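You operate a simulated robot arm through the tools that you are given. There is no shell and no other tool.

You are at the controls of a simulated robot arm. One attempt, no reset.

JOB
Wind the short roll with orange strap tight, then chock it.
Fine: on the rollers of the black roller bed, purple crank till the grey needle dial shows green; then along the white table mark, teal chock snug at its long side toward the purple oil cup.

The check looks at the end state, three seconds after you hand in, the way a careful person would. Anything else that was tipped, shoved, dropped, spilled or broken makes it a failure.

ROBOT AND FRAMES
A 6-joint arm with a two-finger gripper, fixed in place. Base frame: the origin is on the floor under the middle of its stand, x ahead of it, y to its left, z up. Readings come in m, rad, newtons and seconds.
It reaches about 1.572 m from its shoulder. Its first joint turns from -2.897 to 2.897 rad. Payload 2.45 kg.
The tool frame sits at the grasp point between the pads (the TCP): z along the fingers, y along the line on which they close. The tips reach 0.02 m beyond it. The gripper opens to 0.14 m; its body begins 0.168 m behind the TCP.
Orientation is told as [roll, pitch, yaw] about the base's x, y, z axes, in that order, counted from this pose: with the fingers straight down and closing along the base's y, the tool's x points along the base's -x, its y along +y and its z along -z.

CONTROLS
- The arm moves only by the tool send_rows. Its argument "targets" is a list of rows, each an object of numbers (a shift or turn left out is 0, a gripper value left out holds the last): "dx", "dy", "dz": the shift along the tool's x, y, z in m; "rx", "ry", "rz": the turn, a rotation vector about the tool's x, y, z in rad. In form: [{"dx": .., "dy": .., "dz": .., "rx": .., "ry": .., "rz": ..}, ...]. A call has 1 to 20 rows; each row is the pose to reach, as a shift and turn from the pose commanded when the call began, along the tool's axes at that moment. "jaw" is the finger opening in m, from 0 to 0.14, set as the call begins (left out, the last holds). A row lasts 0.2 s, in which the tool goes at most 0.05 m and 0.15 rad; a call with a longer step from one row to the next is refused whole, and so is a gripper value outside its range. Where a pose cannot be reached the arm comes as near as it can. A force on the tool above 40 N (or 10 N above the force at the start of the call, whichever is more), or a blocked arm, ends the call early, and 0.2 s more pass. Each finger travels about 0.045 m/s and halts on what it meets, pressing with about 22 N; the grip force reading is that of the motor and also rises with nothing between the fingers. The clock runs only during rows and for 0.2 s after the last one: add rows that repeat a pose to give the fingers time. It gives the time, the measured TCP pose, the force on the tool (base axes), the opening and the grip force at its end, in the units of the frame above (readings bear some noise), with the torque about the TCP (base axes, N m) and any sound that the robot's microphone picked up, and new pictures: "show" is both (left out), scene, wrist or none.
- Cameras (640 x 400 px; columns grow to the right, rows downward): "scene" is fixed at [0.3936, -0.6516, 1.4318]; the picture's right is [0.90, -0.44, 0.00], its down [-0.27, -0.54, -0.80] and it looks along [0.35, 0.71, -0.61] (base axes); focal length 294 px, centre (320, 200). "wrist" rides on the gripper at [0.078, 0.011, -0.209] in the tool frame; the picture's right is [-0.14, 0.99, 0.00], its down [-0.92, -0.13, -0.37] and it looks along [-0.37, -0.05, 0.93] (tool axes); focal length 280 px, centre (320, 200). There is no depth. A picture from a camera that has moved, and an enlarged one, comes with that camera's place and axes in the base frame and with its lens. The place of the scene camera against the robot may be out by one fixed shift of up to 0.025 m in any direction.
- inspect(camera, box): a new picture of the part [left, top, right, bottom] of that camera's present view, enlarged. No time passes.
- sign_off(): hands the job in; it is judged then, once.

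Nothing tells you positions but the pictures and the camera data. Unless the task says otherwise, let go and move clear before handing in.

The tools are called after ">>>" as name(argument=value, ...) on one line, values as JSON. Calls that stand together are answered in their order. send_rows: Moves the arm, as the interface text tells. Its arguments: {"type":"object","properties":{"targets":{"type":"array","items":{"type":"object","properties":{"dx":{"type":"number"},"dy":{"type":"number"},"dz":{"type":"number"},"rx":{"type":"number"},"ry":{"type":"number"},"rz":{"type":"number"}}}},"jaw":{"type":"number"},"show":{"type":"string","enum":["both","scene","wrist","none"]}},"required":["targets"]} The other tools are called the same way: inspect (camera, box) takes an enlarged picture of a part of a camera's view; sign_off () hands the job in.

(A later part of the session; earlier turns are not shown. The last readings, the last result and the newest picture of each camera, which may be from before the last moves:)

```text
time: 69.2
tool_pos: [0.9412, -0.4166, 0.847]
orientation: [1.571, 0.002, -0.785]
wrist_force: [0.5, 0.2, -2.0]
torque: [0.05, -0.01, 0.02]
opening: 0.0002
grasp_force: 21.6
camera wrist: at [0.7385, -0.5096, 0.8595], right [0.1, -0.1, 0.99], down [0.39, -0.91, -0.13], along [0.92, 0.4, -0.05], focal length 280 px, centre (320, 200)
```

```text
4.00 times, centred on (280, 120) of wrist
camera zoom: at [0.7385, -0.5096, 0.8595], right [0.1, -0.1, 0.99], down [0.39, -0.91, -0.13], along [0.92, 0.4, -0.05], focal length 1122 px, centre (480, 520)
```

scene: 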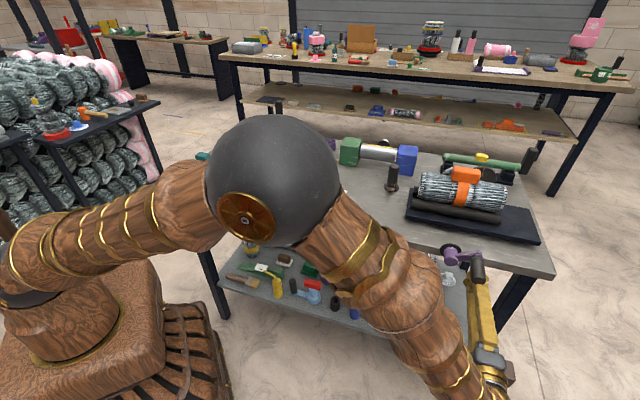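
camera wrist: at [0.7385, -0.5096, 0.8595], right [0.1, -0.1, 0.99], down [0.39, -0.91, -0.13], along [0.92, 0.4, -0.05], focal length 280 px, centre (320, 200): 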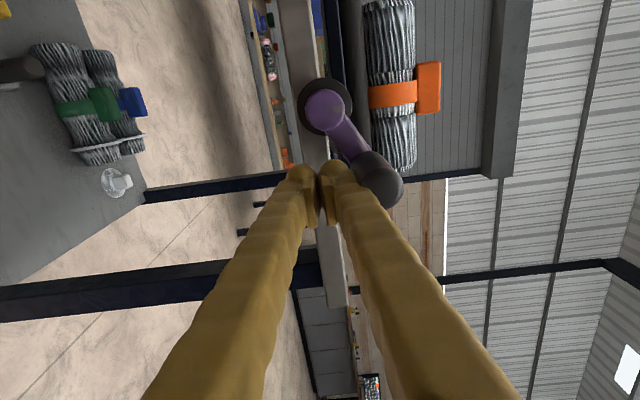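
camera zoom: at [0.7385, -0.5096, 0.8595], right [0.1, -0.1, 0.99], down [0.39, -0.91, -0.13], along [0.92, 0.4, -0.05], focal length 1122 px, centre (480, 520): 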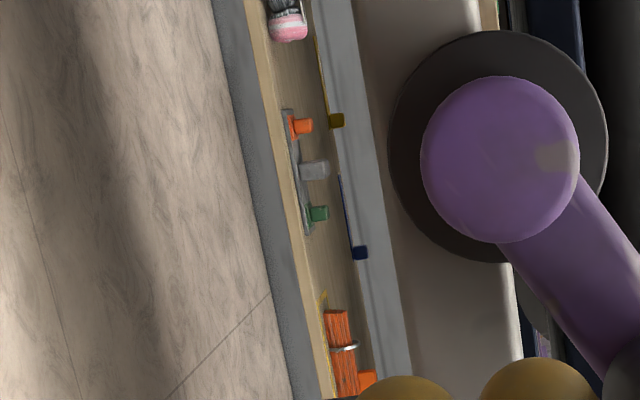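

One row was a fraction too long. Resending with smaller steps.

>>> send_rows(targets=[{"dz": -0.04}, {"dz": -0.08}, {"dz": -0.1, "dy": 0.03, "rx": 0.1}, {"dz": -0.1, "dy": 0.075, "rx": 0.2}, {"dz": -0.09, "dy": 0.12, "rx": 0.3}, {"dz": -0.075, "dy": 0.16, "rx": 0.4}, {"dz": -0.05, "dy": 0.2, "rx": 0.5}, {"dz": -0.02, "dy": 0.235, "rx": 0.6}, {"dz": 0.01, "dy": 0.265, "rx": 0.7, "dx": 0.01}, {"dz": 0.04, "dy": 0.295, "rx": 0.785, "dx": 0.02}, {"dz": 0.07, "dy": 0.32, "rx": 0.785, "dx": 0.03}, {"dz": 0.1, "dy": 0.34, "rx": 0.785, "dx": 0.0335}, {"dz": 0.135, "dy": 0.349, "rx": 0.785, "dx": 0.0335}, {"dz": 0.164, "dy": 0.349, "rx": 0.785, "dx": 0.0335}], show="wrist")

>>> inspect(camera="wrist", box=[230, 70, 330, 170])

```text
time: 72.2
tool_pos: [1.0357, -0.2771, 1.1944]
orientation: [0.787, 0.002, -0.784]
wrist_force: [-0.5, 0.8, 0.3]
torque: [0.01, -0.01, -0.02]
opening: 0.0
grasp_force: 22.1
camera wrist: at [0.8807, -0.3213, 1.3518], right [0.59, 0.4, 0.7], down [0.4, -0.9, 0.17], along [0.7, 0.18, -0.69], focal length 280 px, centre (320, 200)
```

wrist: 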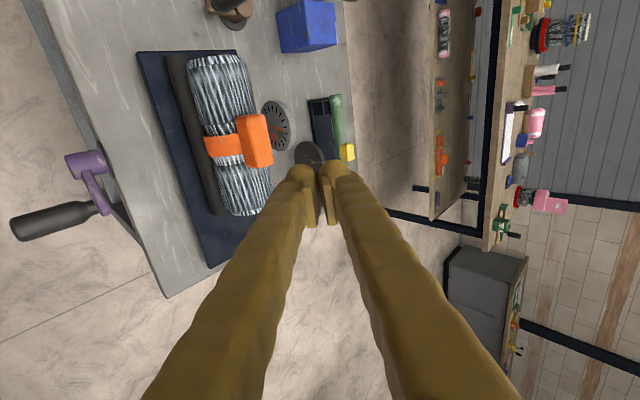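

```text
4.00 times, centred on (280, 120) of wrist
camera zoom: at [0.8807, -0.3213, 1.3518], right [0.59, 0.4, 0.7], down [0.4, -0.9, 0.17], along [0.7, 0.18, -0.69], focal length 1122 px, centre (480, 520)
```

zoom: 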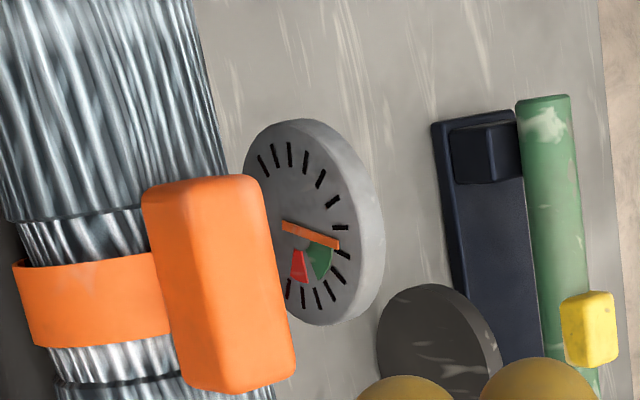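

The needle is at about 102°, right at the start of the green, and the response is linear (~0.285° per crank degree). About 105° more crank will centre it. I'll stage below the handle again.

>>> send_rows(targets=[{"dx": -0.002, "dy": -0.0283, "dz": -0.0283, "rx": -0.1}, {"dx": -0.004, "dy": -0.0672, "dz": -0.053, "rx": -0.2}, {"dx": -0.006, "dy": -0.1061, "dz": -0.0778, "rx": -0.3}, {"dx": -0.009, "dy": -0.1485, "dz": -0.099, "rx": -0.4}, {"dx": -0.012, "dy": -0.1945, "dz": -0.1096, "rx": -0.5}, {"dx": -0.015, "dy": -0.2404, "dz": -0.1131, "rx": -0.6}, {"dx": -0.018, "dy": -0.2793, "dz": -0.0955, "rx": -0.7}, {"dx": -0.02, "dy": -0.3147, "dz": -0.0672, "rx": -0.785}, {"dx": -0.022, "dy": -0.3465, "dz": -0.0354, "rx": -0.785}, {"dx": -0.024, "dy": -0.3783, "dz": -0.0035, "rx": -0.785}, {"dx": -0.026, "dy": -0.4066, "dz": 0.0318, "rx": -0.785}, {"dx": -0.0274, "dy": -0.4249, "dz": 0.0764, "rx": -0.785}], show="scene")

>>> inspect(camera="scene", box=[400, 150, 540, 320])

```text
time: 74.8
tool_pos: [0.8827, -0.4703, 0.8407]
orientation: [1.571, 0.0, -0.786]
wrist_force: [1.0, -0.2, -0.3]
torque: [-0.05, 0.05, 0.03]
opening: 0.0004
grasp_force: 21.9
```

scene: 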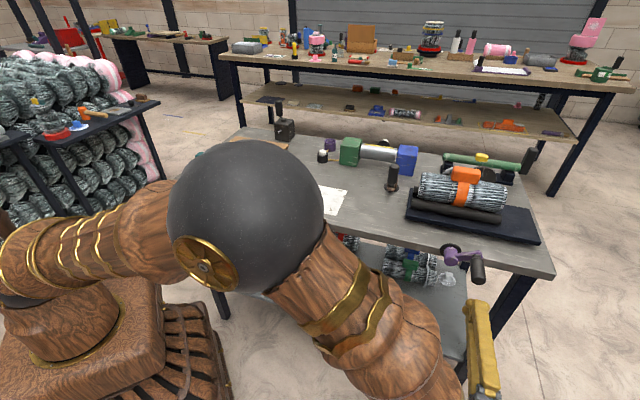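

```text
2.35 times, centred on (470, 235) of scene
camera zoom: at [0.3936, -0.6516, 1.4318], right [0.9, -0.44, 0.0], down [-0.27, -0.54, -0.8], along [0.35, 0.71, -0.61], focal length 692 px, centre (-33, 118)
```

zoom: 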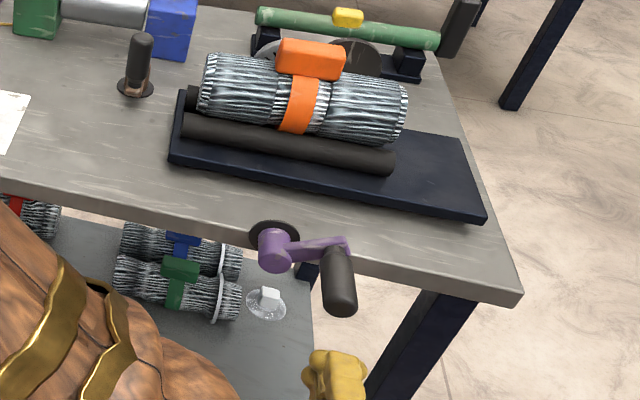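

The peg is just below the handle. I'll insert and push about 105° more to bring the needle to mid-green.

>>> send_rows(targets=[{"dz": 0.04, "dy": -0.004}, {"dz": 0.078, "dy": -0.004}, {"dx": -0.0026, "dy": 0.0071, "dz": 0.078}, {"dx": -0.0054, "dy": 0.0175, "dz": 0.078}, {"dx": -0.0063, "dy": 0.0283, "dz": 0.078}, {"dx": -0.0054, "dy": 0.0391, "dz": 0.078}, {"dx": -0.0026, "dy": 0.0495, "dz": 0.078}, {"dx": 0.002, "dy": 0.0593, "dz": 0.078}, {"dx": 0.0082, "dy": 0.0682, "dz": 0.078}, {"dx": 0.0158, "dy": 0.0758, "dz": 0.078}, {"dx": 0.0247, "dy": 0.082, "dz": 0.078}, {"dx": 0.0345, "dy": 0.0866, "dz": 0.078}, {"dx": 0.0449, "dy": 0.0894, "dz": 0.078}, {"dx": 0.0503, "dy": 0.0901, "dz": 0.078}], show="both")

>>> inspect(camera="scene", box=[400, 150, 540, 320])

```text
time: 77.8
tool_pos: [0.8989, -0.3803, 0.9316]
orientation: [1.571, 0.0, -0.786]
wrist_force: [2.5, -1.3, 0.6]
torque: [0.0, -0.04, -0.05]
opening: 0.0
grasp_force: 21.9
camera wrist: at [0.696, -0.4726, 0.9435], right [0.1, -0.1, 0.99], down [0.39, -0.91, -0.13], along [0.92, 0.4, -0.05], focal length 280 px, centre (320, 200)
```

scene: 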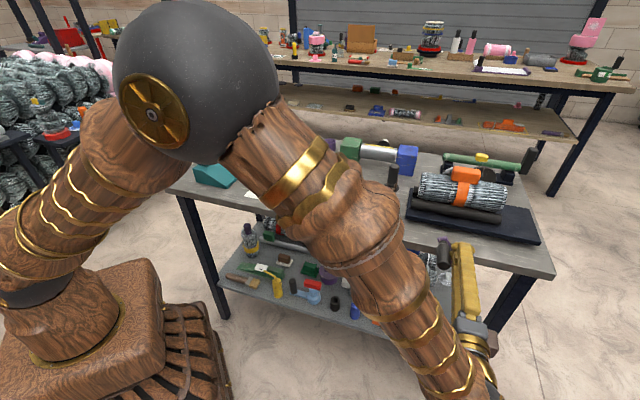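
wrist: 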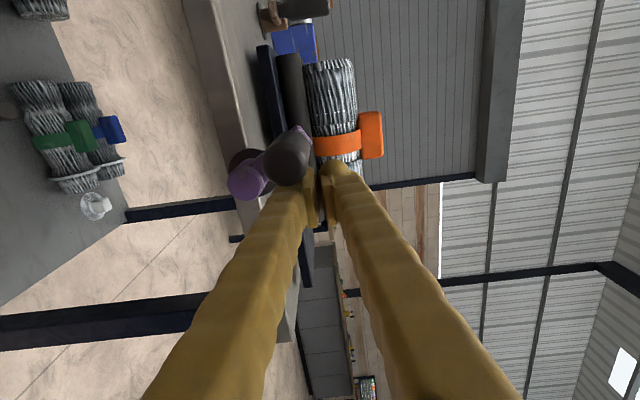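

```text
2.35 times, centred on (470, 235) of scene
camera zoom: at [0.3936, -0.6516, 1.4318], right [0.9, -0.44, 0.0], down [-0.27, -0.54, -0.8], along [0.35, 0.71, -0.61], focal length 692 px, centre (-33, 118)
```

zoom: 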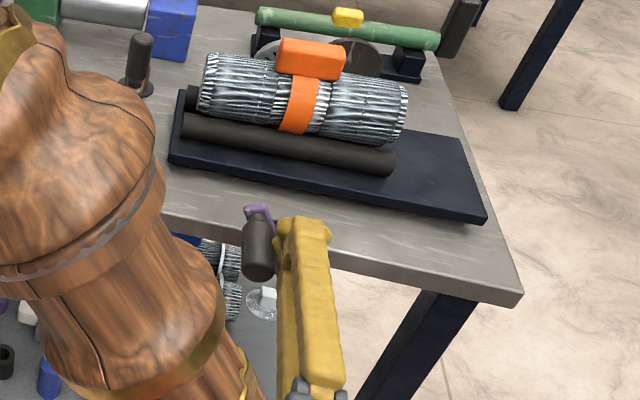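

Now back out and verify the needle.

>>> send_rows(targets=[{"dx": -0.004, "dz": -0.04}, {"dx": -0.006, "dz": -0.08}, {"dx": -0.008, "dz": -0.09, "dy": 0.04, "rx": 0.1}, {"dx": -0.01, "dz": -0.085, "dy": 0.085, "rx": 0.2}, {"dx": -0.011, "dz": -0.07, "dy": 0.125, "rx": 0.3}, {"dx": -0.012, "dz": -0.045, "dy": 0.16, "rx": 0.4}, {"dx": -0.013, "dz": -0.015, "dy": 0.19, "rx": 0.5}, {"dx": -0.014, "dz": 0.02, "dy": 0.215, "rx": 0.6}, {"dx": -0.016, "dz": 0.055, "dy": 0.235, "rx": 0.7}, {"dx": -0.02, "dz": 0.095, "dy": 0.25, "rx": 0.785}, {"dx": -0.023, "dz": 0.135, "dy": 0.26, "rx": 0.785}, {"dx": -0.023, "dz": 0.1688, "dy": 0.2634, "rx": 0.785}], show="both")

>>> inspect(camera="wrist", box=[230, 70, 330, 170])

>>> inspect(camera="scene", box=[400, 150, 540, 320])

```text
time: 80.5
tool_pos: [1.0338, -0.2784, 1.1955]
orientation: [0.785, 0.002, -0.787]
wrist_force: [-0.5, 0.4, 0.7]
torque: [0.0, 0.04, 0.03]
opening: 0.0
grasp_force: 22.4
camera wrist: at [0.8797, -0.3212, 1.3525], right [0.59, 0.4, 0.7], down [0.4, -0.9, 0.17], along [0.7, 0.18, -0.69], focal length 280 px, centre (320, 200)
```

scene: 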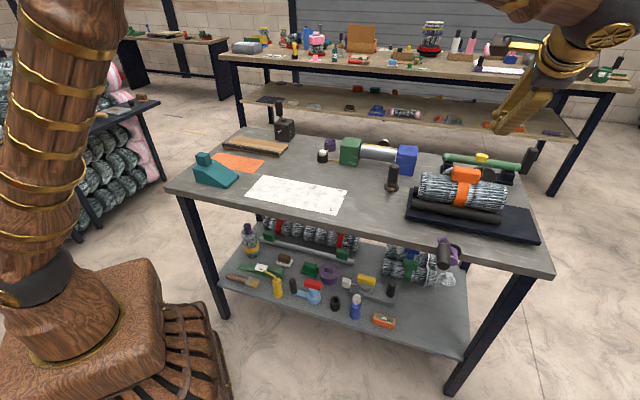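
wrist: 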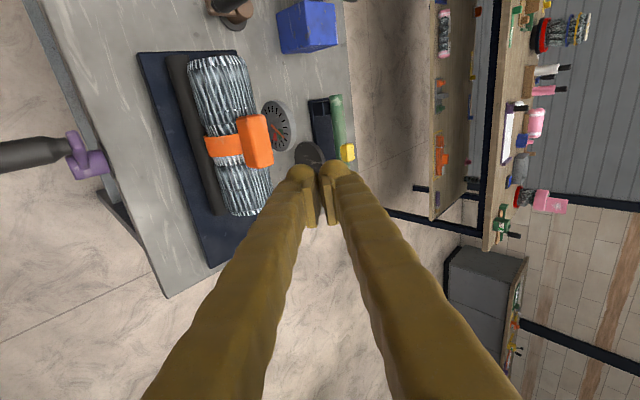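

```text
4.00 times, centred on (280, 120) of wrist
camera zoom: at [0.8797, -0.3212, 1.3525], right [0.59, 0.4, 0.7], down [0.4, -0.9, 0.17], along [0.7, 0.18, -0.69], focal length 1122 px, centre (480, 520)
```

zoom: 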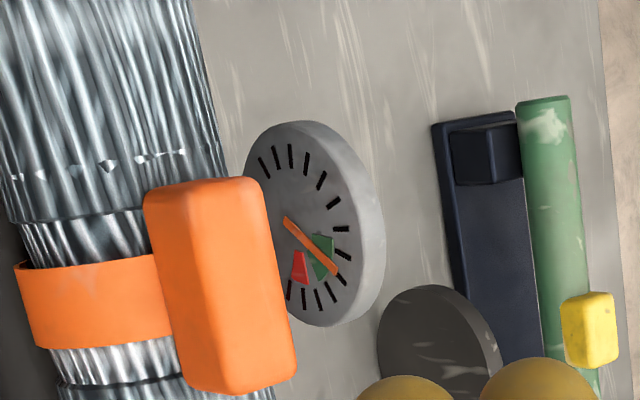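

```text
2.35 times, centred on (470, 235) of scene
camera zoom: at [0.3936, -0.6516, 1.4318], right [0.9, -0.44, 0.0], down [-0.27, -0.54, -0.8], along [0.35, 0.71, -0.61], focal length 692 px, centre (-33, 118)
```

zoom: 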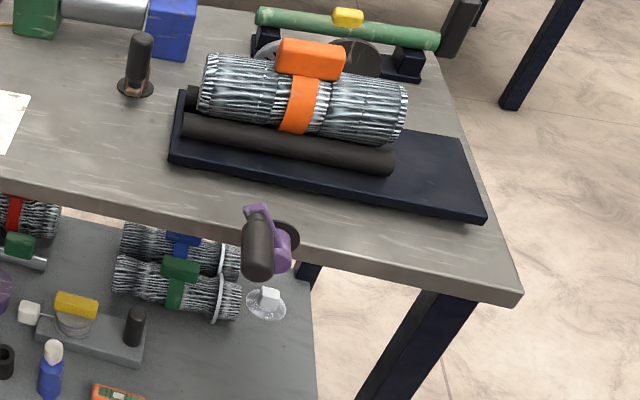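

The needle is in the middle of the green with green visible on both sides, so winding is done. I'll go back over the roll, vertical, with the jaws opened to pick up the buckle.

>>> send_rows(targets=[{"dx": 0.004, "dz": 0.01, "rx": 0.131}, {"dx": 0.008, "dz": 0.025, "rx": 0.262}, {"dx": 0.012, "dz": 0.04, "rx": 0.393}, {"dx": 0.016, "dz": 0.058, "rx": 0.524}, {"dx": 0.02, "dz": 0.075, "rx": 0.655}, {"dx": 0.0239, "dz": 0.0929, "rx": 0.785}, {"dx": 0.0239, "dz": 0.0929, "rx": 0.785}], jaw=0.065, show="wrist")

>>> inspect(camera="wrist", box=[220, 20, 420, 300])

```text
time: 82.0
tool_pos: [1.0638, -0.2133, 1.1281]
orientation: [-0.001, 0.0, -0.784]
wrist_force: [-0.3, -0.7, -0.3]
torque: [0.0, 0.01, 0.05]
opening: 0.0648
grasp_force: 0.1
camera wrist: at [1.0171, -0.1503, 1.3393], right [0.8, 0.6, 0.0], down [0.56, -0.74, 0.37], along [0.22, -0.29, -0.93], focal length 280 px, centre (320, 200)
```

wrist: 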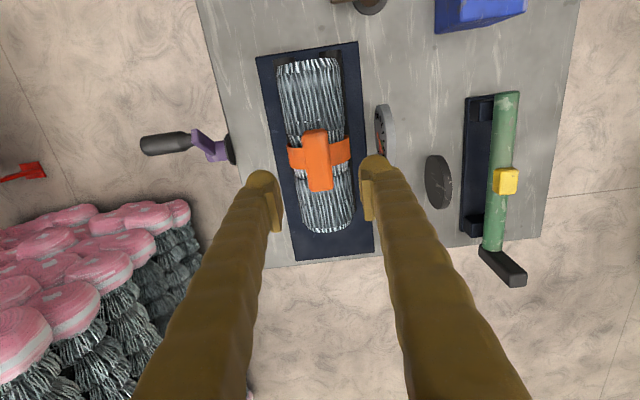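

```text
1.43 times, centred on (320, 160) of wrist
camera zoom: at [1.0171, -0.1503, 1.3393], right [0.8, 0.6, 0.0], down [0.56, -0.74, 0.37], along [0.22, -0.29, -0.93], focal length 401 px, centre (320, 257)
```

zoom: 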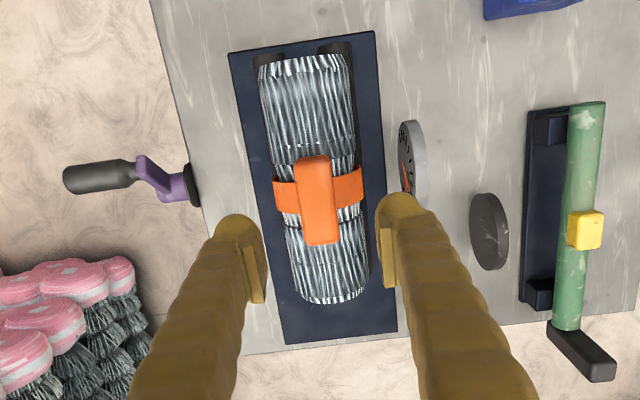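

The roll has visibly tightened (slimmer) and the buckle is right below. I'll descend and grip it.

>>> send_rows(targets=[{"dz": 0.04, "dy": -0.0015}, {"dz": 0.08, "dy": -0.0015}, {"dz": 0.1, "dy": -0.0015}, {"dz": 0.112, "dy": -0.0015}, {"dz": 0.112, "dy": -0.0015}], show="wrist")

>>> inspect(camera="wrist", box=[220, 60, 420, 320])

>>> inspect(camera="scene", box=[380, 130, 540, 240])

```text
time: 83.2
tool_pos: [1.0635, -0.2137, 1.017]
orientation: [0.0, 0.002, -0.785]
wrist_force: [-0.1, 0.0, -0.3]
torque: [0.01, 0.0, 0.02]
opening: 0.0652
grasp_force: 0.1
camera wrist: at [1.0162, -0.1514, 1.2272], right [0.8, 0.6, 0.0], down [0.56, -0.74, 0.37], along [0.22, -0.29, -0.93], focal length 280 px, centre (320, 200)
```

wrist: 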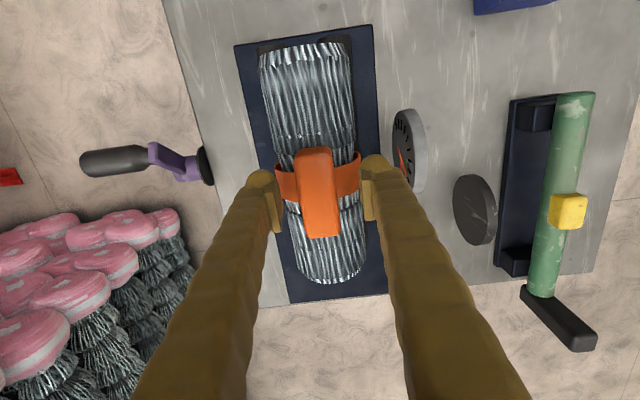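

```text
1.54 times, centred on (320, 190) of wrist
camera zoom: at [1.0162, -0.1514, 1.2272], right [0.8, 0.6, 0.0], down [0.56, -0.74, 0.37], along [0.22, -0.29, -0.93], focal length 431 px, centre (320, 215)
```

zoom: 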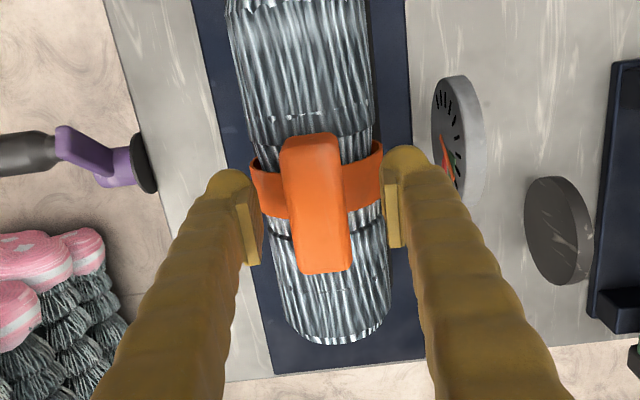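

```text
3.64 times, centred on (460, 185) of scene
camera zoom: at [0.3936, -0.6516, 1.4318], right [0.9, -0.44, 0.0], down [-0.27, -0.54, -0.8], along [0.35, 0.71, -0.61], focal length 1069 px, centre (-189, 254)
```

zoom: 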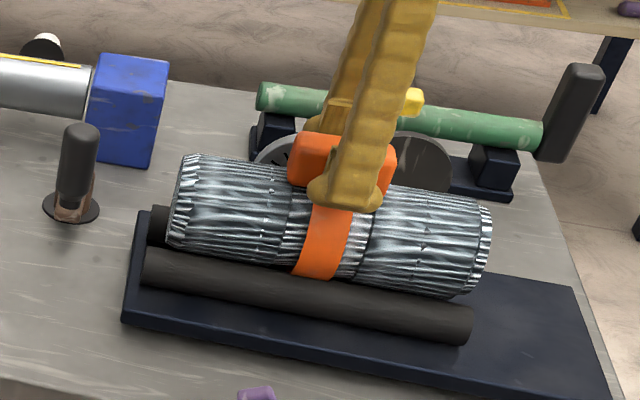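

The roll is ready for pickup, but I'll leave it safe on the rollers and place the teal chock first. Then I can set the roll down against the chock under control. Moving over to look at the chock.

>>> send_rows(targets=[{"dz": -0.04}, {"dz": -0.085}, {"dz": -0.13}, {"dx": 0.046, "dy": -0.004, "dz": -0.135}, {"dx": 0.092, "dy": -0.008, "dz": -0.135}, {"dx": 0.138, "dy": -0.012, "dz": -0.135}, {"dx": 0.184, "dy": -0.016, "dz": -0.135}, {"dx": 0.23, "dy": -0.02, "dz": -0.135}, {"dx": 0.276, "dy": -0.024, "dz": -0.135}, {"dx": 0.322, "dy": -0.028, "dz": -0.135}, {"dx": 0.368, "dy": -0.032, "dz": -0.135}, {"dx": 0.414, "dy": -0.036, "dz": -0.135}, {"dx": 0.46, "dy": -0.04, "dz": -0.135}, {"dx": 0.506, "dy": -0.044, "dz": -0.135}, {"dx": 0.552, "dy": -0.048, "dz": -0.135}, {"dx": 0.598, "dy": -0.052, "dz": -0.135}, {"dx": 0.644, "dy": -0.056, "dz": -0.135}, {"dx": 0.69, "dy": -0.06, "dz": -0.135}, {"dx": 0.72, "dy": -0.065, "dz": -0.135}], jaw=0.1, show="both")

>>> inspect(camera="wrist", box=[200, 20, 440, 320])

```text
time: 87.2
tool_pos: [0.508, 0.2485, 1.1535]
orientation: [0.0, 0.001, -0.787]
wrist_force: [-0.8, 0.9, -0.5]
torque: [-0.04, 0.01, 0.03]
opening: 0.0997
grasp_force: 0.1
camera wrist: at [0.4605, 0.3104, 1.3636], right [0.8, 0.6, 0.0], down [0.56, -0.74, 0.37], along [0.22, -0.29, -0.93], focal length 280 px, centre (320, 200)
```

scene: 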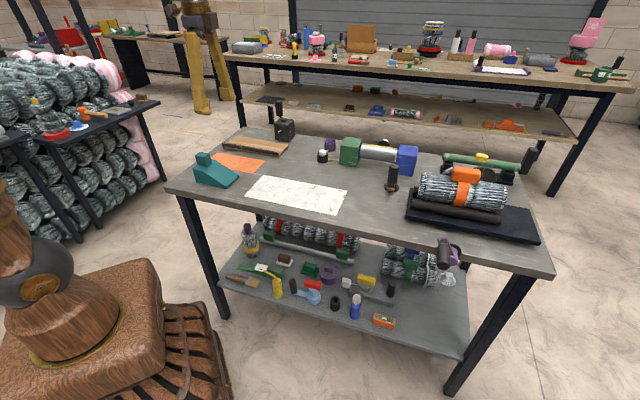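
wrist: 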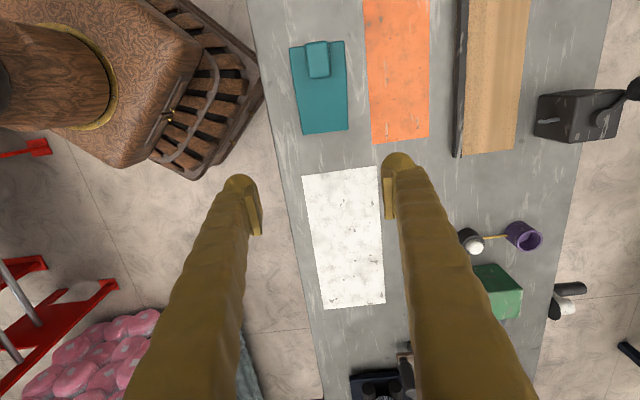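

```text
1.33 times, centred on (320, 170) of wrist
camera zoom: at [0.4605, 0.3104, 1.3636], right [0.8, 0.6, 0.0], down [0.56, -0.74, 0.37], along [0.22, -0.29, -0.93], focal length 374 px, centre (320, 240)
```

zoom: 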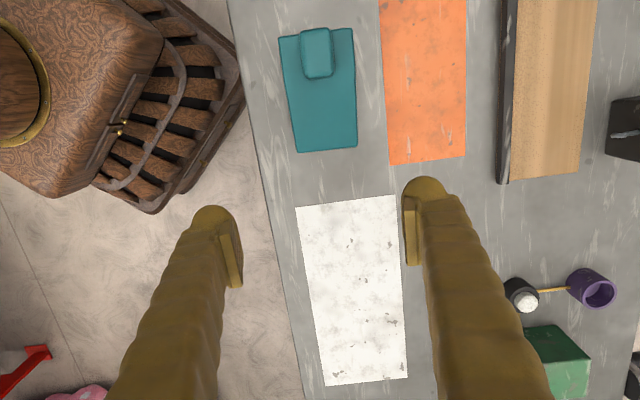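

The chock is clear: knob at about (0.437, 0.338), top z≈0.947, thick end at -e1, thin edge pointing along +e1 at about (0.512, 0.259). I'll turn the gripper so the jaws close along the chock's length and move above the knob.

>>> send_rows(targets=[{"dx": 0.0103, "dy": 0.0012, "dz": 0.0045, "rz": -0.1428}, {"dx": 0.0206, "dy": 0.0023, "dz": 0.009, "rz": -0.2856}, {"dx": 0.031, "dy": 0.0035, "dz": 0.0136, "rz": -0.4284}, {"dx": 0.0413, "dy": 0.0047, "dz": 0.0182, "rz": -0.5712}, {"dx": 0.0516, "dy": 0.0059, "dz": 0.0227, "rz": -0.714}, {"dx": 0.0619, "dy": 0.007, "dz": 0.0273, "rz": -0.8568}, {"dx": 0.0722, "dy": 0.0082, "dz": 0.0318, "rz": -0.9996}, {"dx": 0.0825, "dy": 0.0094, "dz": 0.0364, "rz": -1.1424}, {"dx": 0.0929, "dy": 0.0106, "dz": 0.0409, "rz": -1.2852}, {"dx": 0.1032, "dy": 0.0117, "dz": 0.0455, "rz": -1.428}, {"dx": 0.1135, "dy": 0.0129, "dz": 0.05, "rz": -1.5708}], jaw=0.08, show="both")

>>> inspect(camera="wrist", box=[200, 20, 440, 320])

>>> inspect(camera="scene", box=[150, 90, 310, 220])

```text
time: 89.7
tool_pos: [0.4353, 0.337, 1.1037]
orientation: [0.002, 0.001, 0.788]
wrist_force: [0.3, -0.2, 0.8]
torque: [-0.01, 0.0, -0.04]
opening: 0.08
grasp_force: 0.1
camera wrist: at [0.374, 0.2892, 1.313], right [-0.61, 0.8, 0.0], down [0.74, 0.56, 0.37], along [0.29, 0.22, -0.93], focal length 280 px, centre (320, 200)
```

scene: 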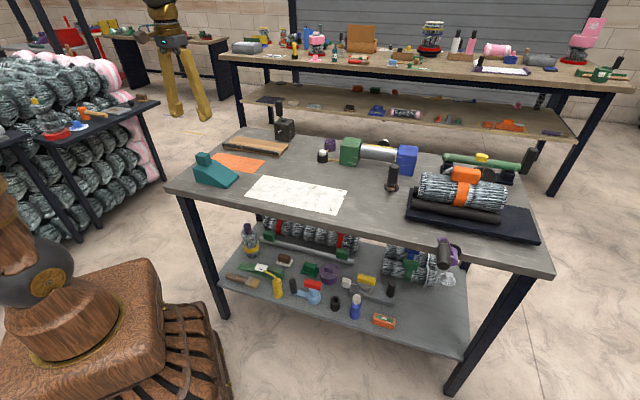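
wrist: 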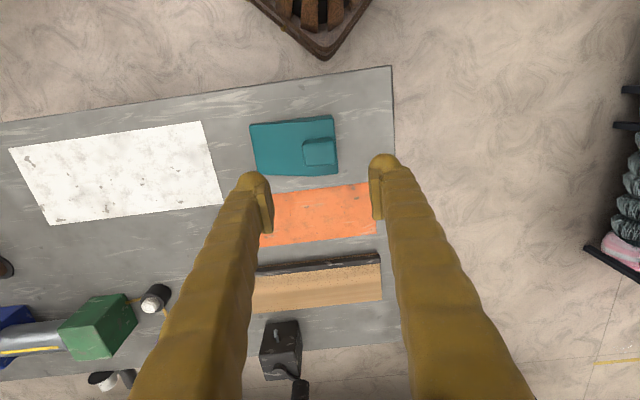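

```text
1.33 times, centred on (320, 170) of wrist
camera zoom: at [0.374, 0.2892, 1.313], right [-0.61, 0.8, 0.0], down [0.74, 0.56, 0.37], along [0.29, 0.22, -0.93], focal length 374 px, centre (320, 240)
```

zoom: 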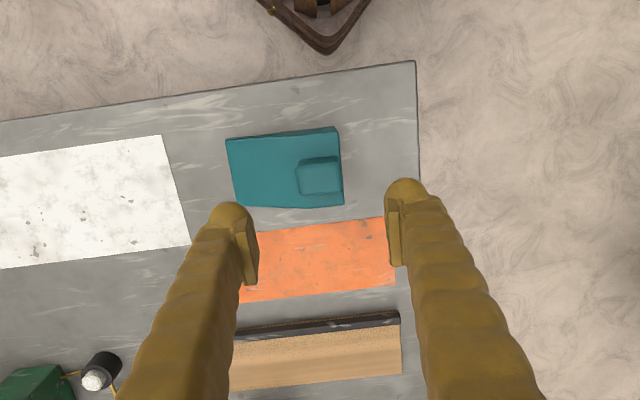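

```text
3.08 times, centred on (230, 155) of scene
camera zoom: at [0.3936, -0.6516, 1.4318], right [0.9, -0.44, 0.0], down [-0.27, -0.54, -0.8], along [0.35, 0.71, -0.61], focal length 904 px, centre (597, 338)
```

zoom: 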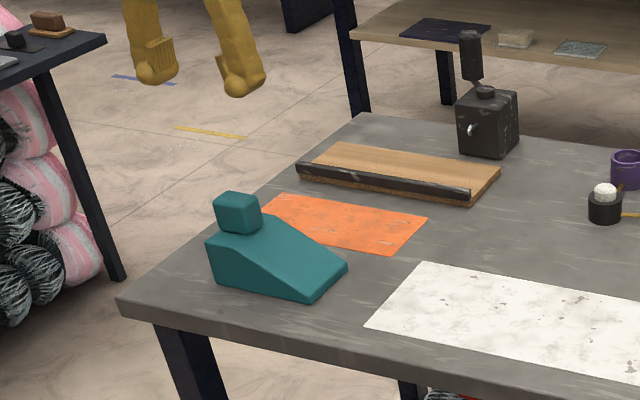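

The knob is right under the TCP (top z≈0.945, about 0.04 × 0.03 m). I'll descend so the tips stay just above the chock body, then close.

>>> send_rows(targets=[{"dz": 0.04, "dy": 0.0}, {"dz": 0.08}, {"dz": 0.12}, {"dz": 0.15}, {"dz": 0.165}, {"dz": 0.17}], show="both")

>>> inspect(camera="wrist", box=[200, 40, 440, 340])

>>> inspect(camera="scene", box=[150, 110, 290, 220])

```text
time: 91.0
tool_pos: [0.4359, 0.339, 0.9328]
orientation: [0.002, 0.001, 0.786]
wrist_force: [0.0, -0.1, 0.7]
torque: [-0.01, 0.02, 0.02]
opening: 0.0797
grasp_force: 0.0
camera wrist: at [0.3735, 0.2904, 1.143], right [-0.6, 0.8, 0.0], down [0.74, 0.56, 0.37], along [0.29, 0.22, -0.93], focal length 280 px, centre (320, 200)
```

scene: 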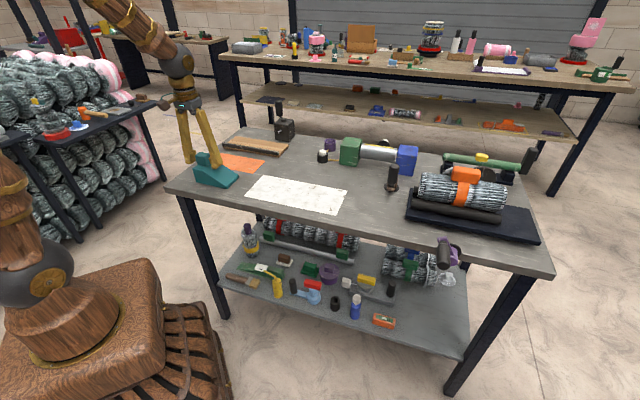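
wrist: 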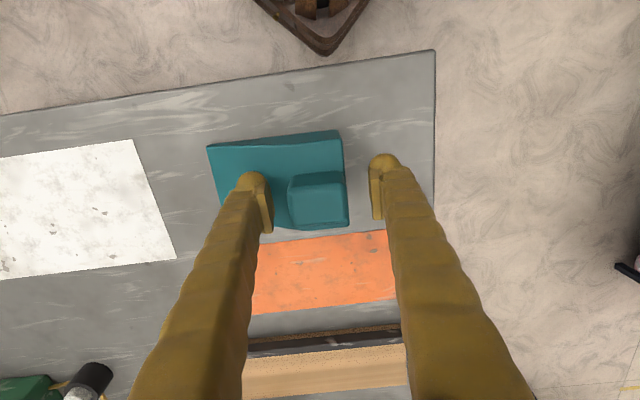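

```text
1.33 times, centred on (320, 190) of wrist
camera zoom: at [0.3735, 0.2904, 1.143], right [-0.6, 0.8, 0.0], down [0.74, 0.56, 0.37], along [0.29, 0.22, -0.93], focal length 374 px, centre (320, 213)
```

zoom: 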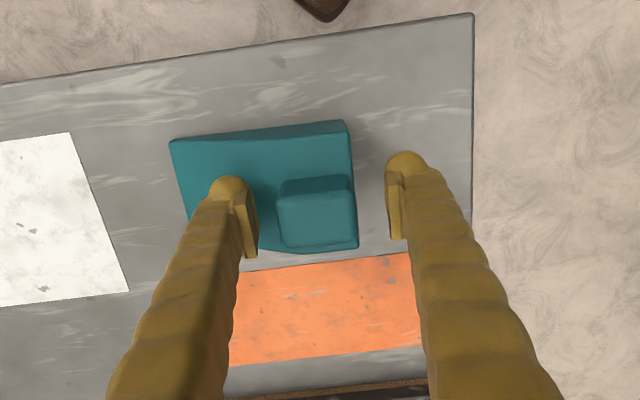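

```text
3.64 times, centred on (220, 165) of scene
camera zoom: at [0.3936, -0.6516, 1.4318], right [0.9, -0.44, 0.0], down [-0.27, -0.54, -0.8], along [0.35, 0.71, -0.61], focal length 1069 px, centre (684, 327)
```

zoom: 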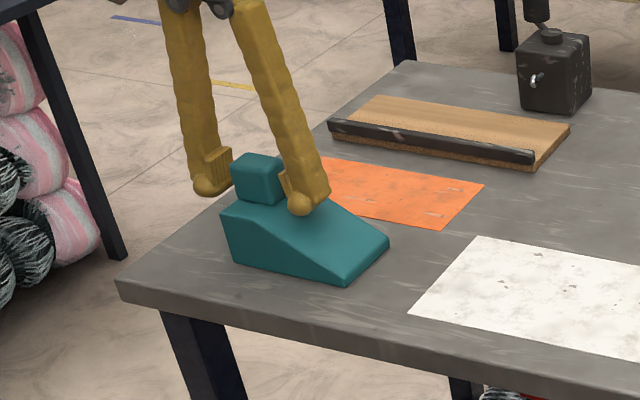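

The knob is centred within 3 mm. I'll nudge and close on it.

>>> send_rows(targets=[{"dy": -0.003}, {"dy": -0.003}, {"dy": -0.003}, {"dy": -0.003}, {"dy": -0.003}, {"dy": -0.003}], jaw=0.015, show="wrist")

```text
time: 92.5
tool_pos: [0.4397, 0.336, 0.9325]
orientation: [0.002, 0.001, 0.784]
wrist_force: [-1.0, 0.7, 0.5]
torque: [0.17, 0.29, -0.17]
opening: 0.0434
grasp_force: 22.0
camera wrist: at [0.3755, 0.288, 1.1435], right [-0.6, 0.8, 0.0], down [0.74, 0.56, 0.37], along [0.29, 0.22, -0.93], focal length 280 px, centre (320, 200)
```

wrist: 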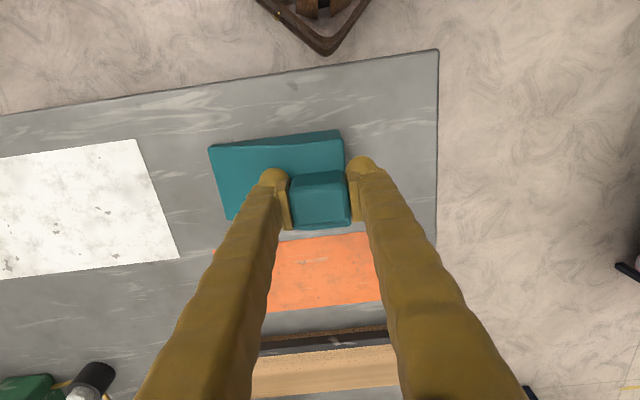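

Knob gripped at 0.043 m. Lifting slowly.

>>> send_rows(targets=[{"dz": -0.005}, {"dz": -0.01}, {"dz": -0.017}, {"dz": -0.025}, {"dz": -0.035}, {"dz": -0.045}, {"dz": -0.045}], show="both")

>>> inspect(camera="scene", box=[150, 110, 290, 220])

```text
time: 94.0
tool_pos: [0.438, 0.3373, 0.9774]
orientation: [0.002, 0.001, 0.785]
wrist_force: [0.4, 0.0, -3.6]
torque: [0.08, 0.07, 0.01]
opening: 0.0433
grasp_force: 21.8
camera wrist: at [0.3756, 0.2885, 1.188], right [-0.6, 0.8, 0.0], down [0.74, 0.56, 0.37], along [0.29, 0.22, -0.93], focal length 280 px, centre (320, 200)
```

scene: 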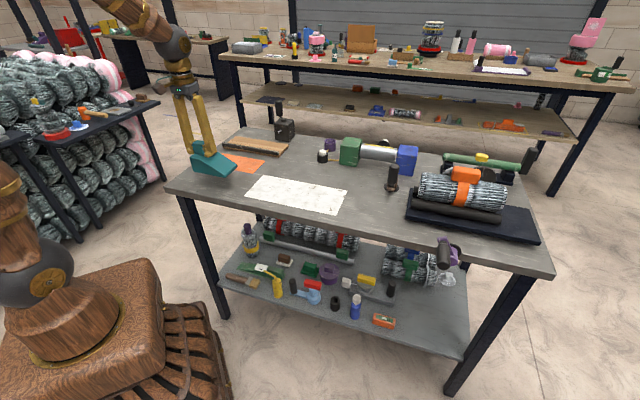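
wrist: 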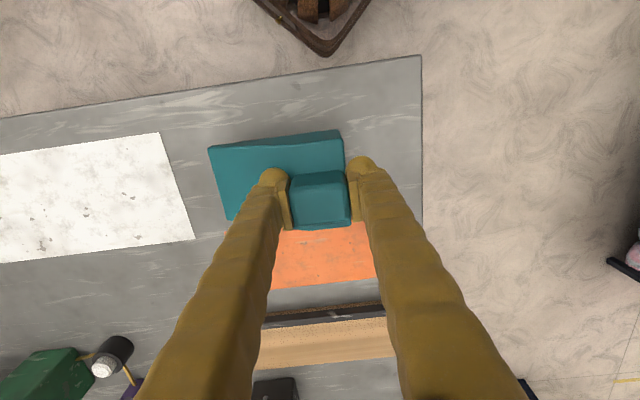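

```text
3.64 times, centred on (220, 165) of scene
camera zoom: at [0.3936, -0.6516, 1.4318], right [0.9, -0.44, 0.0], down [-0.27, -0.54, -0.8], along [0.35, 0.71, -0.61], focal length 1069 px, centre (684, 327)
```

zoom: 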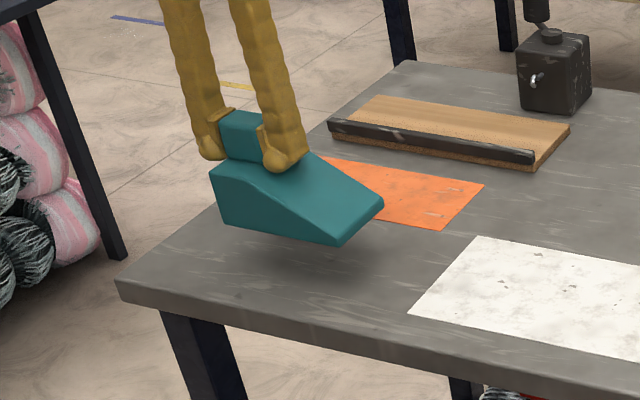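

The chock is lifted level (3.6 N). I'll raise it, rotate it -90° so the thin edge faces the mark (toward -e2), and carry it to the oil-cup side of the mark.

>>> send_rows(targets=[{"dz": -0.035}, {"dz": -0.0726}, {"dx": -0.0114, "dy": -0.0261, "dz": -0.0726, "rz": 0.1212}, {"dx": -0.0227, "dy": -0.0523, "dz": -0.0726, "rz": 0.2423}, {"dx": -0.0341, "dy": -0.0784, "dz": -0.0726, "rz": 0.3635}, {"dx": -0.0455, "dy": -0.1046, "dz": -0.0726, "rz": 0.4846}, {"dx": -0.0568, "dy": -0.1307, "dz": -0.0726, "rz": 0.6058}, {"dx": -0.0682, "dy": -0.1568, "dz": -0.0726, "rz": 0.7269}, {"dx": -0.0796, "dy": -0.183, "dz": -0.0726, "rz": 0.8481}, {"dx": -0.091, "dy": -0.2091, "dz": -0.0726, "rz": 0.9692}, {"dx": -0.1023, "dy": -0.2352, "dz": -0.0726, "rz": 1.0904}, {"dx": -0.1137, "dy": -0.2614, "dz": -0.0726, "rz": 1.2115}, {"dx": -0.1251, "dy": -0.2875, "dz": -0.0726, "rz": 1.3327}, {"dx": -0.1364, "dy": -0.3137, "dz": -0.0726, "rz": 1.4538}, {"dx": -0.1478, "dy": -0.3398, "dz": -0.0726, "rz": 1.575}], show="both")

>>> inspect(camera="wrist", box=[180, 40, 440, 340])

>>> inspect(camera="scene", box=[230, 90, 390, 220])

```text
time: 97.2
tool_pos: [0.7848, 0.2008, 1.051]
orientation: [-0.001, 0.0, -0.79]
wrist_force: [-0.1, -0.7, -3.1]
torque: [0.07, -0.07, 0.0]
opening: 0.0437
grasp_force: 22.1
camera wrist: at [0.7375, 0.2644, 1.2609], right [0.8, 0.6, 0.0], down [0.56, -0.74, 0.37], along [0.22, -0.29, -0.93], focal length 280 px, centre (320, 200)
```

scene: 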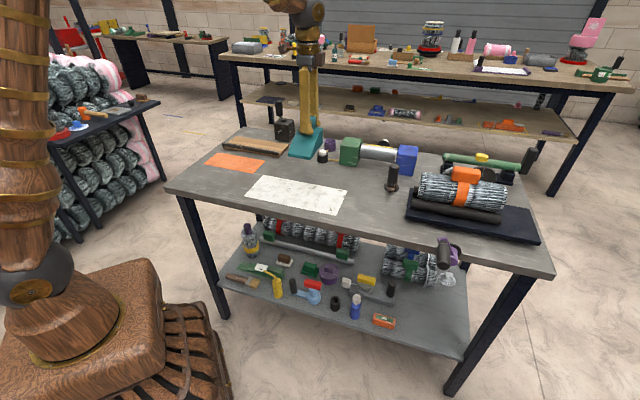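
wrist: 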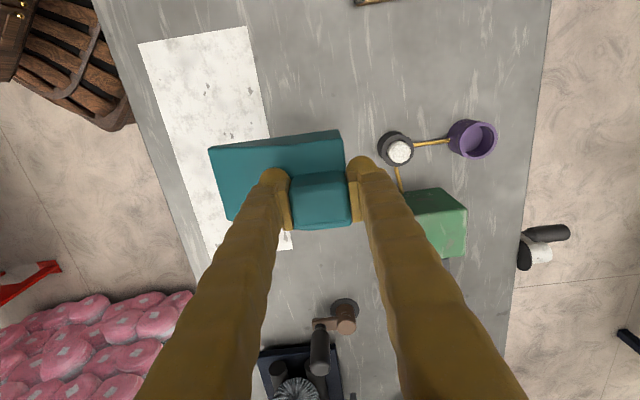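

```text
1.33 times, centred on (310, 190) of wrist
camera zoom: at [0.7375, 0.2644, 1.2609], right [0.8, 0.6, 0.0], down [0.56, -0.74, 0.37], along [0.22, -0.29, -0.93], focal length 374 px, centre (333, 213)
```

zoom: 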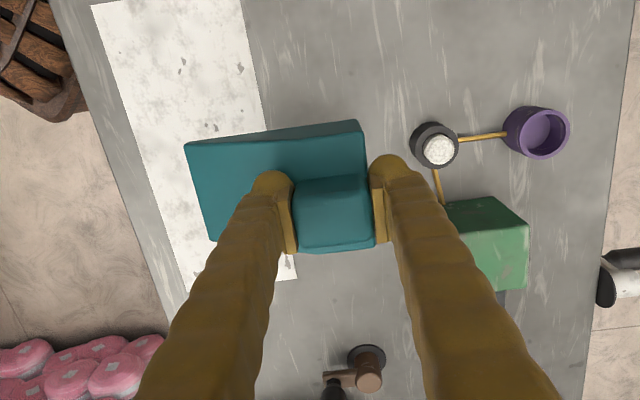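

```text
3.08 times, centred on (310, 155) of scene
camera zoom: at [0.3936, -0.6516, 1.4318], right [0.9, -0.44, 0.0], down [-0.27, -0.54, -0.8], along [0.35, 0.71, -0.61], focal length 904 px, centre (351, 338)
```

zoom: 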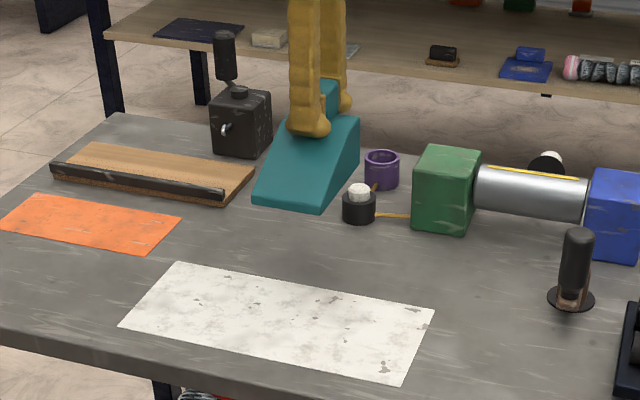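

The chock is oriented correctly and clear of the oiler. Lowering it to the table.

>>> send_rows(targets=[{"dz": 0.03}, {"dz": 0.06}, {"dz": 0.085}, {"dz": 0.1}, {"dz": 0.11}, {"dz": 0.115}, {"dz": 0.115}], show="both")

>>> inspect(camera="wrist", box=[180, 40, 440, 340])

>>> inspect(camera="scene", box=[230, 110, 390, 220])

```text
time: 98.8
tool_pos: [0.7846, 0.2005, 0.9353]
orientation: [0.0, 0.0, -0.789]
wrist_force: [-0.5, 0.4, -4.0]
torque: [0.06, -0.04, 0.02]
opening: 0.0434
grasp_force: 22.3
camera wrist: at [0.7369, 0.2634, 1.146], right [0.8, 0.6, 0.0], down [0.56, -0.74, 0.37], along [0.22, -0.29, -0.93], focal length 280 px, centre (320, 200)
```

scene: 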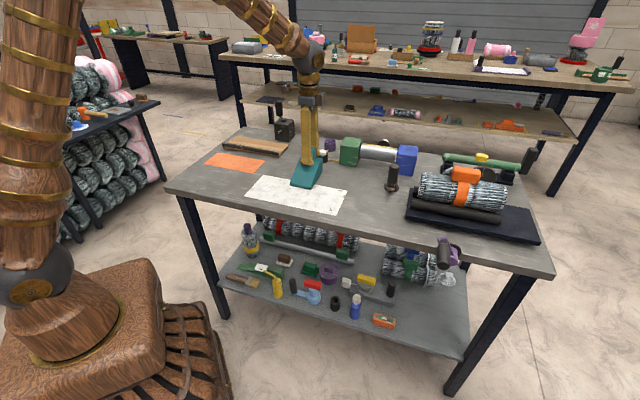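
wrist: 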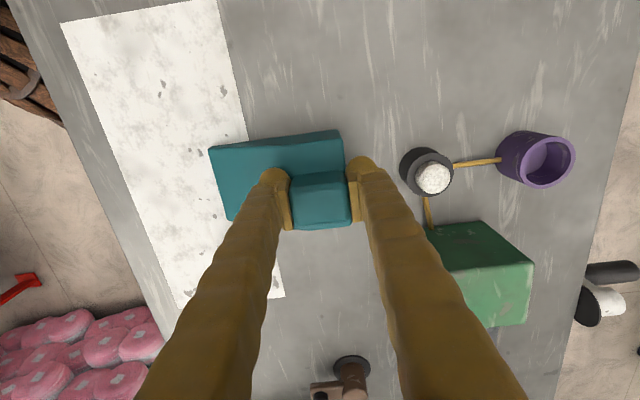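

```text
1.33 times, centred on (310, 190) of wrist
camera zoom: at [0.7369, 0.2634, 1.146], right [0.8, 0.6, 0.0], down [0.56, -0.74, 0.37], along [0.22, -0.29, -0.93], focal length 374 px, centre (333, 213)
```

zoom: 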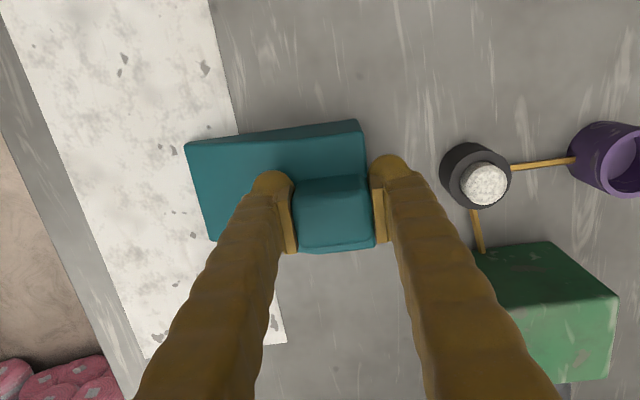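

```text
3.64 times, centred on (310, 165) of scene
camera zoom: at [0.3936, -0.6516, 1.4318], right [0.9, -0.44, 0.0], down [-0.27, -0.54, -0.8], along [0.35, 0.71, -0.61], focal length 1069 px, centre (356, 327)
```

zoom: 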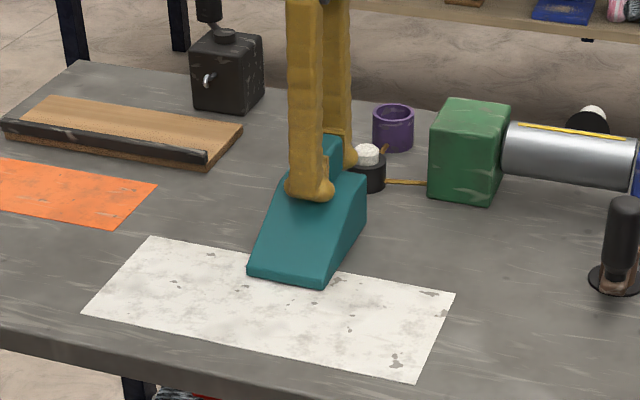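

The thin edge sits over the mark at e2≈0.59, as planned. I'll touch down gently and release.

>>> send_rows(targets=[{"dz": 0.001}, {"dz": 0.002}, {"dz": 0.003}, {"dz": 0.003}], show="none")

```text
time: 99.8
tool_pos: [0.7832, 0.2011, 0.934]
orientation: [0.002, 0.0, -0.789]
wrist_force: [-8.1, 3.7, 19.6]
torque: [0.09, 0.16, -0.1]
opening: 0.0435
grasp_force: 22.4
```

>>> send_rows(targets=[{"dz": -0.001}, {"dz": -0.0015}, {"dz": -0.0015}], show="none")

>>> send_rows(targets=[{"dz": 0.0}, {"dz": 0.0}, {"dz": 0.0}, {"dz": 0.0}], jaw=0.064, show="none")

>>> send_rows(targets=[{"dz": -0.02}, {"dz": -0.06}, {"dz": -0.1}, {"dz": -0.14}, {"dz": -0.18}], show="both")

>>> inspect(camera="wrist", box=[180, 40, 440, 340])

```text
time: 100.7
tool_pos: [0.7834, 0.2004, 0.9333]
orientation: [0.0, 0.002, -0.788]
wrist_force: [-2.7, 1.8, 4.0]
torque: [0.18, -0.2, 0.11]
opening: 0.0435
grasp_force: 22.7
```

```text
time: 101.7
tool_pos: [0.7838, 0.201, 0.9339]
orientation: [0.001, 0.002, -0.788]
wrist_force: [-0.1, -0.5, 0.3]
torque: [0.0, 0.03, 0.0]
opening: 0.0643
grasp_force: 0.0
```

```text
time: 102.8
tool_pos: [0.7829, 0.2014, 1.1158]
orientation: [0.0, 0.0, -0.788]
wrist_force: [0.0, 0.3, 0.0]
torque: [0.0, 0.03, -0.03]
opening: 0.0643
grasp_force: 0.0
camera wrist: at [0.7357, 0.2644, 1.3247], right [0.8, 0.6, 0.0], down [0.56, -0.74, 0.37], along [0.22, -0.29, -0.93], focal length 280 px, centre (320, 200)
```

scene: 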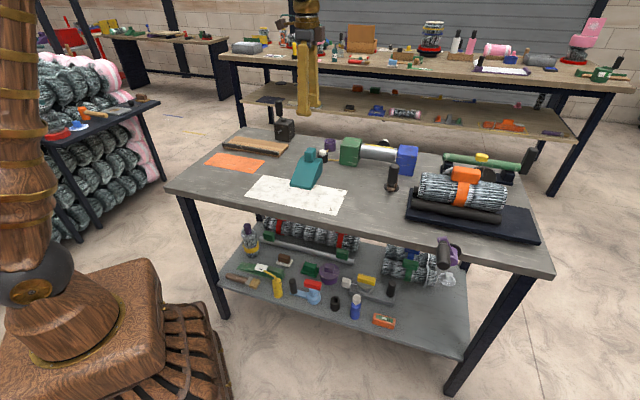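
wrist: 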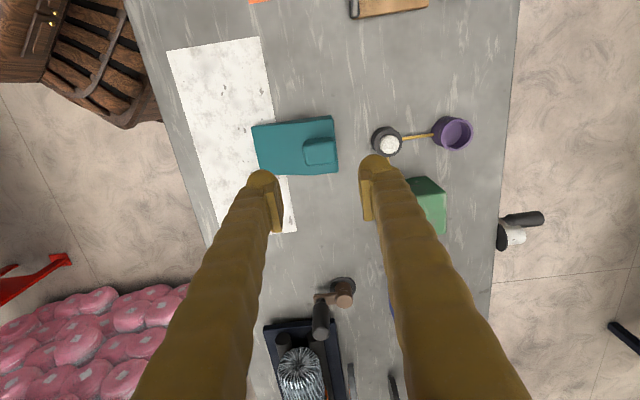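

```text
1.33 times, centred on (310, 190) of wrist
camera zoom: at [0.7357, 0.2644, 1.3247], right [0.8, 0.6, 0.0], down [0.56, -0.74, 0.37], along [0.22, -0.29, -0.93], focal length 374 px, centre (333, 213)
```

zoom: 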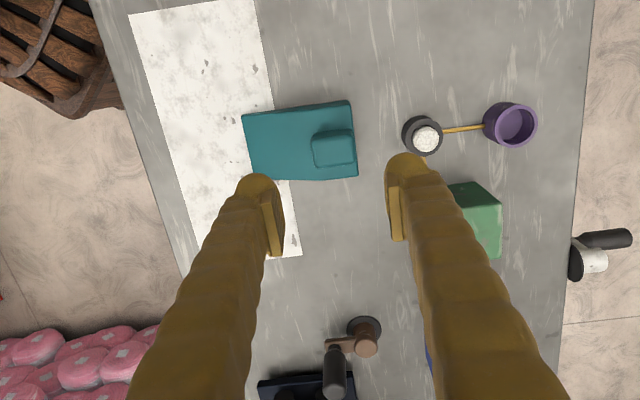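

The chock is standing on the table with its thin edge at e2≈0.59 facing the mark. Now I'll fetch the wound roll.

>>> send_rows(targets=[{"dx": -0.041, "dy": -0.0078, "dz": -0.01}, {"dx": -0.082, "dy": -0.0157, "dz": -0.015}, {"dx": -0.123, "dy": -0.0235, "dz": -0.015}, {"dx": -0.1641, "dy": -0.0313, "dz": -0.015}, {"dx": -0.2051, "dy": -0.0391, "dz": -0.015}, {"dx": -0.2461, "dy": -0.047, "dz": -0.015}, {"dx": -0.2871, "dy": -0.0548, "dz": -0.015}, {"dx": -0.3281, "dy": -0.0626, "dz": -0.015}, {"dx": -0.3691, "dy": -0.0704, "dz": -0.015}, {"dx": -0.4102, "dy": -0.0783, "dz": -0.015}, {"dx": -0.4512, "dy": -0.0861, "dz": -0.015}, {"dx": -0.4922, "dy": -0.0939, "dz": -0.015}, {"dx": -0.4922, "dy": -0.0939, "dz": -0.015}], jaw=0.065, show="wrist")

>>> inspect(camera="wrist", box=[220, 20, 420, 300])

```text
time: 105.7
tool_pos: [1.0654, -0.216, 1.1279]
orientation: [0.0, 0.002, -0.79]
wrist_force: [0.2, -0.1, 0.8]
torque: [-0.04, 0.02, -0.02]
opening: 0.0651
grasp_force: 0.0
camera wrist: at [1.0177, -0.1533, 1.3379], right [0.8, 0.6, 0.0], down [0.56, -0.74, 0.37], along [0.22, -0.29, -0.93], focal length 280 px, centre (320, 200)
```

wrist: 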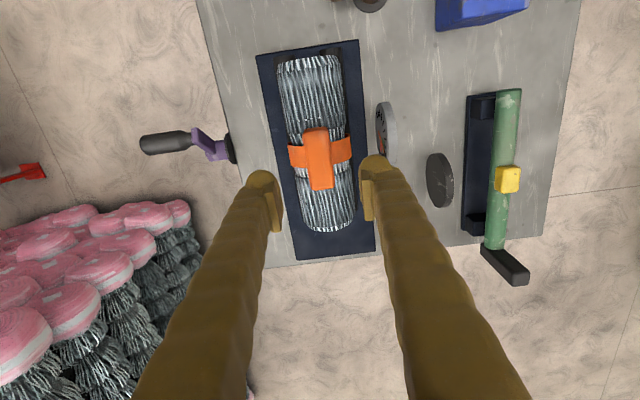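

```text
1.43 times, centred on (320, 160) of wrist
camera zoom: at [1.0177, -0.1533, 1.3379], right [0.8, 0.6, 0.0], down [0.56, -0.74, 0.37], along [0.22, -0.29, -0.93], focal length 401 px, centre (320, 257)
```

zoom: 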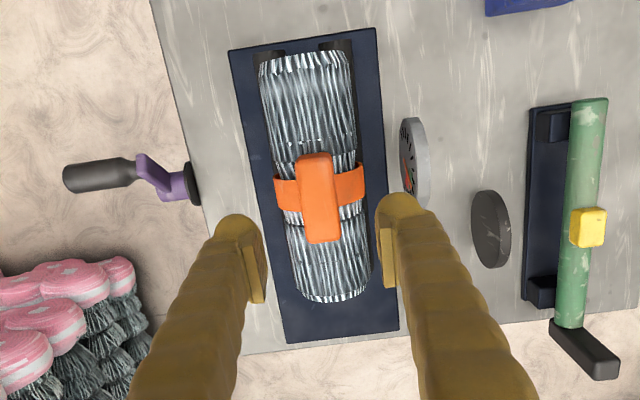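

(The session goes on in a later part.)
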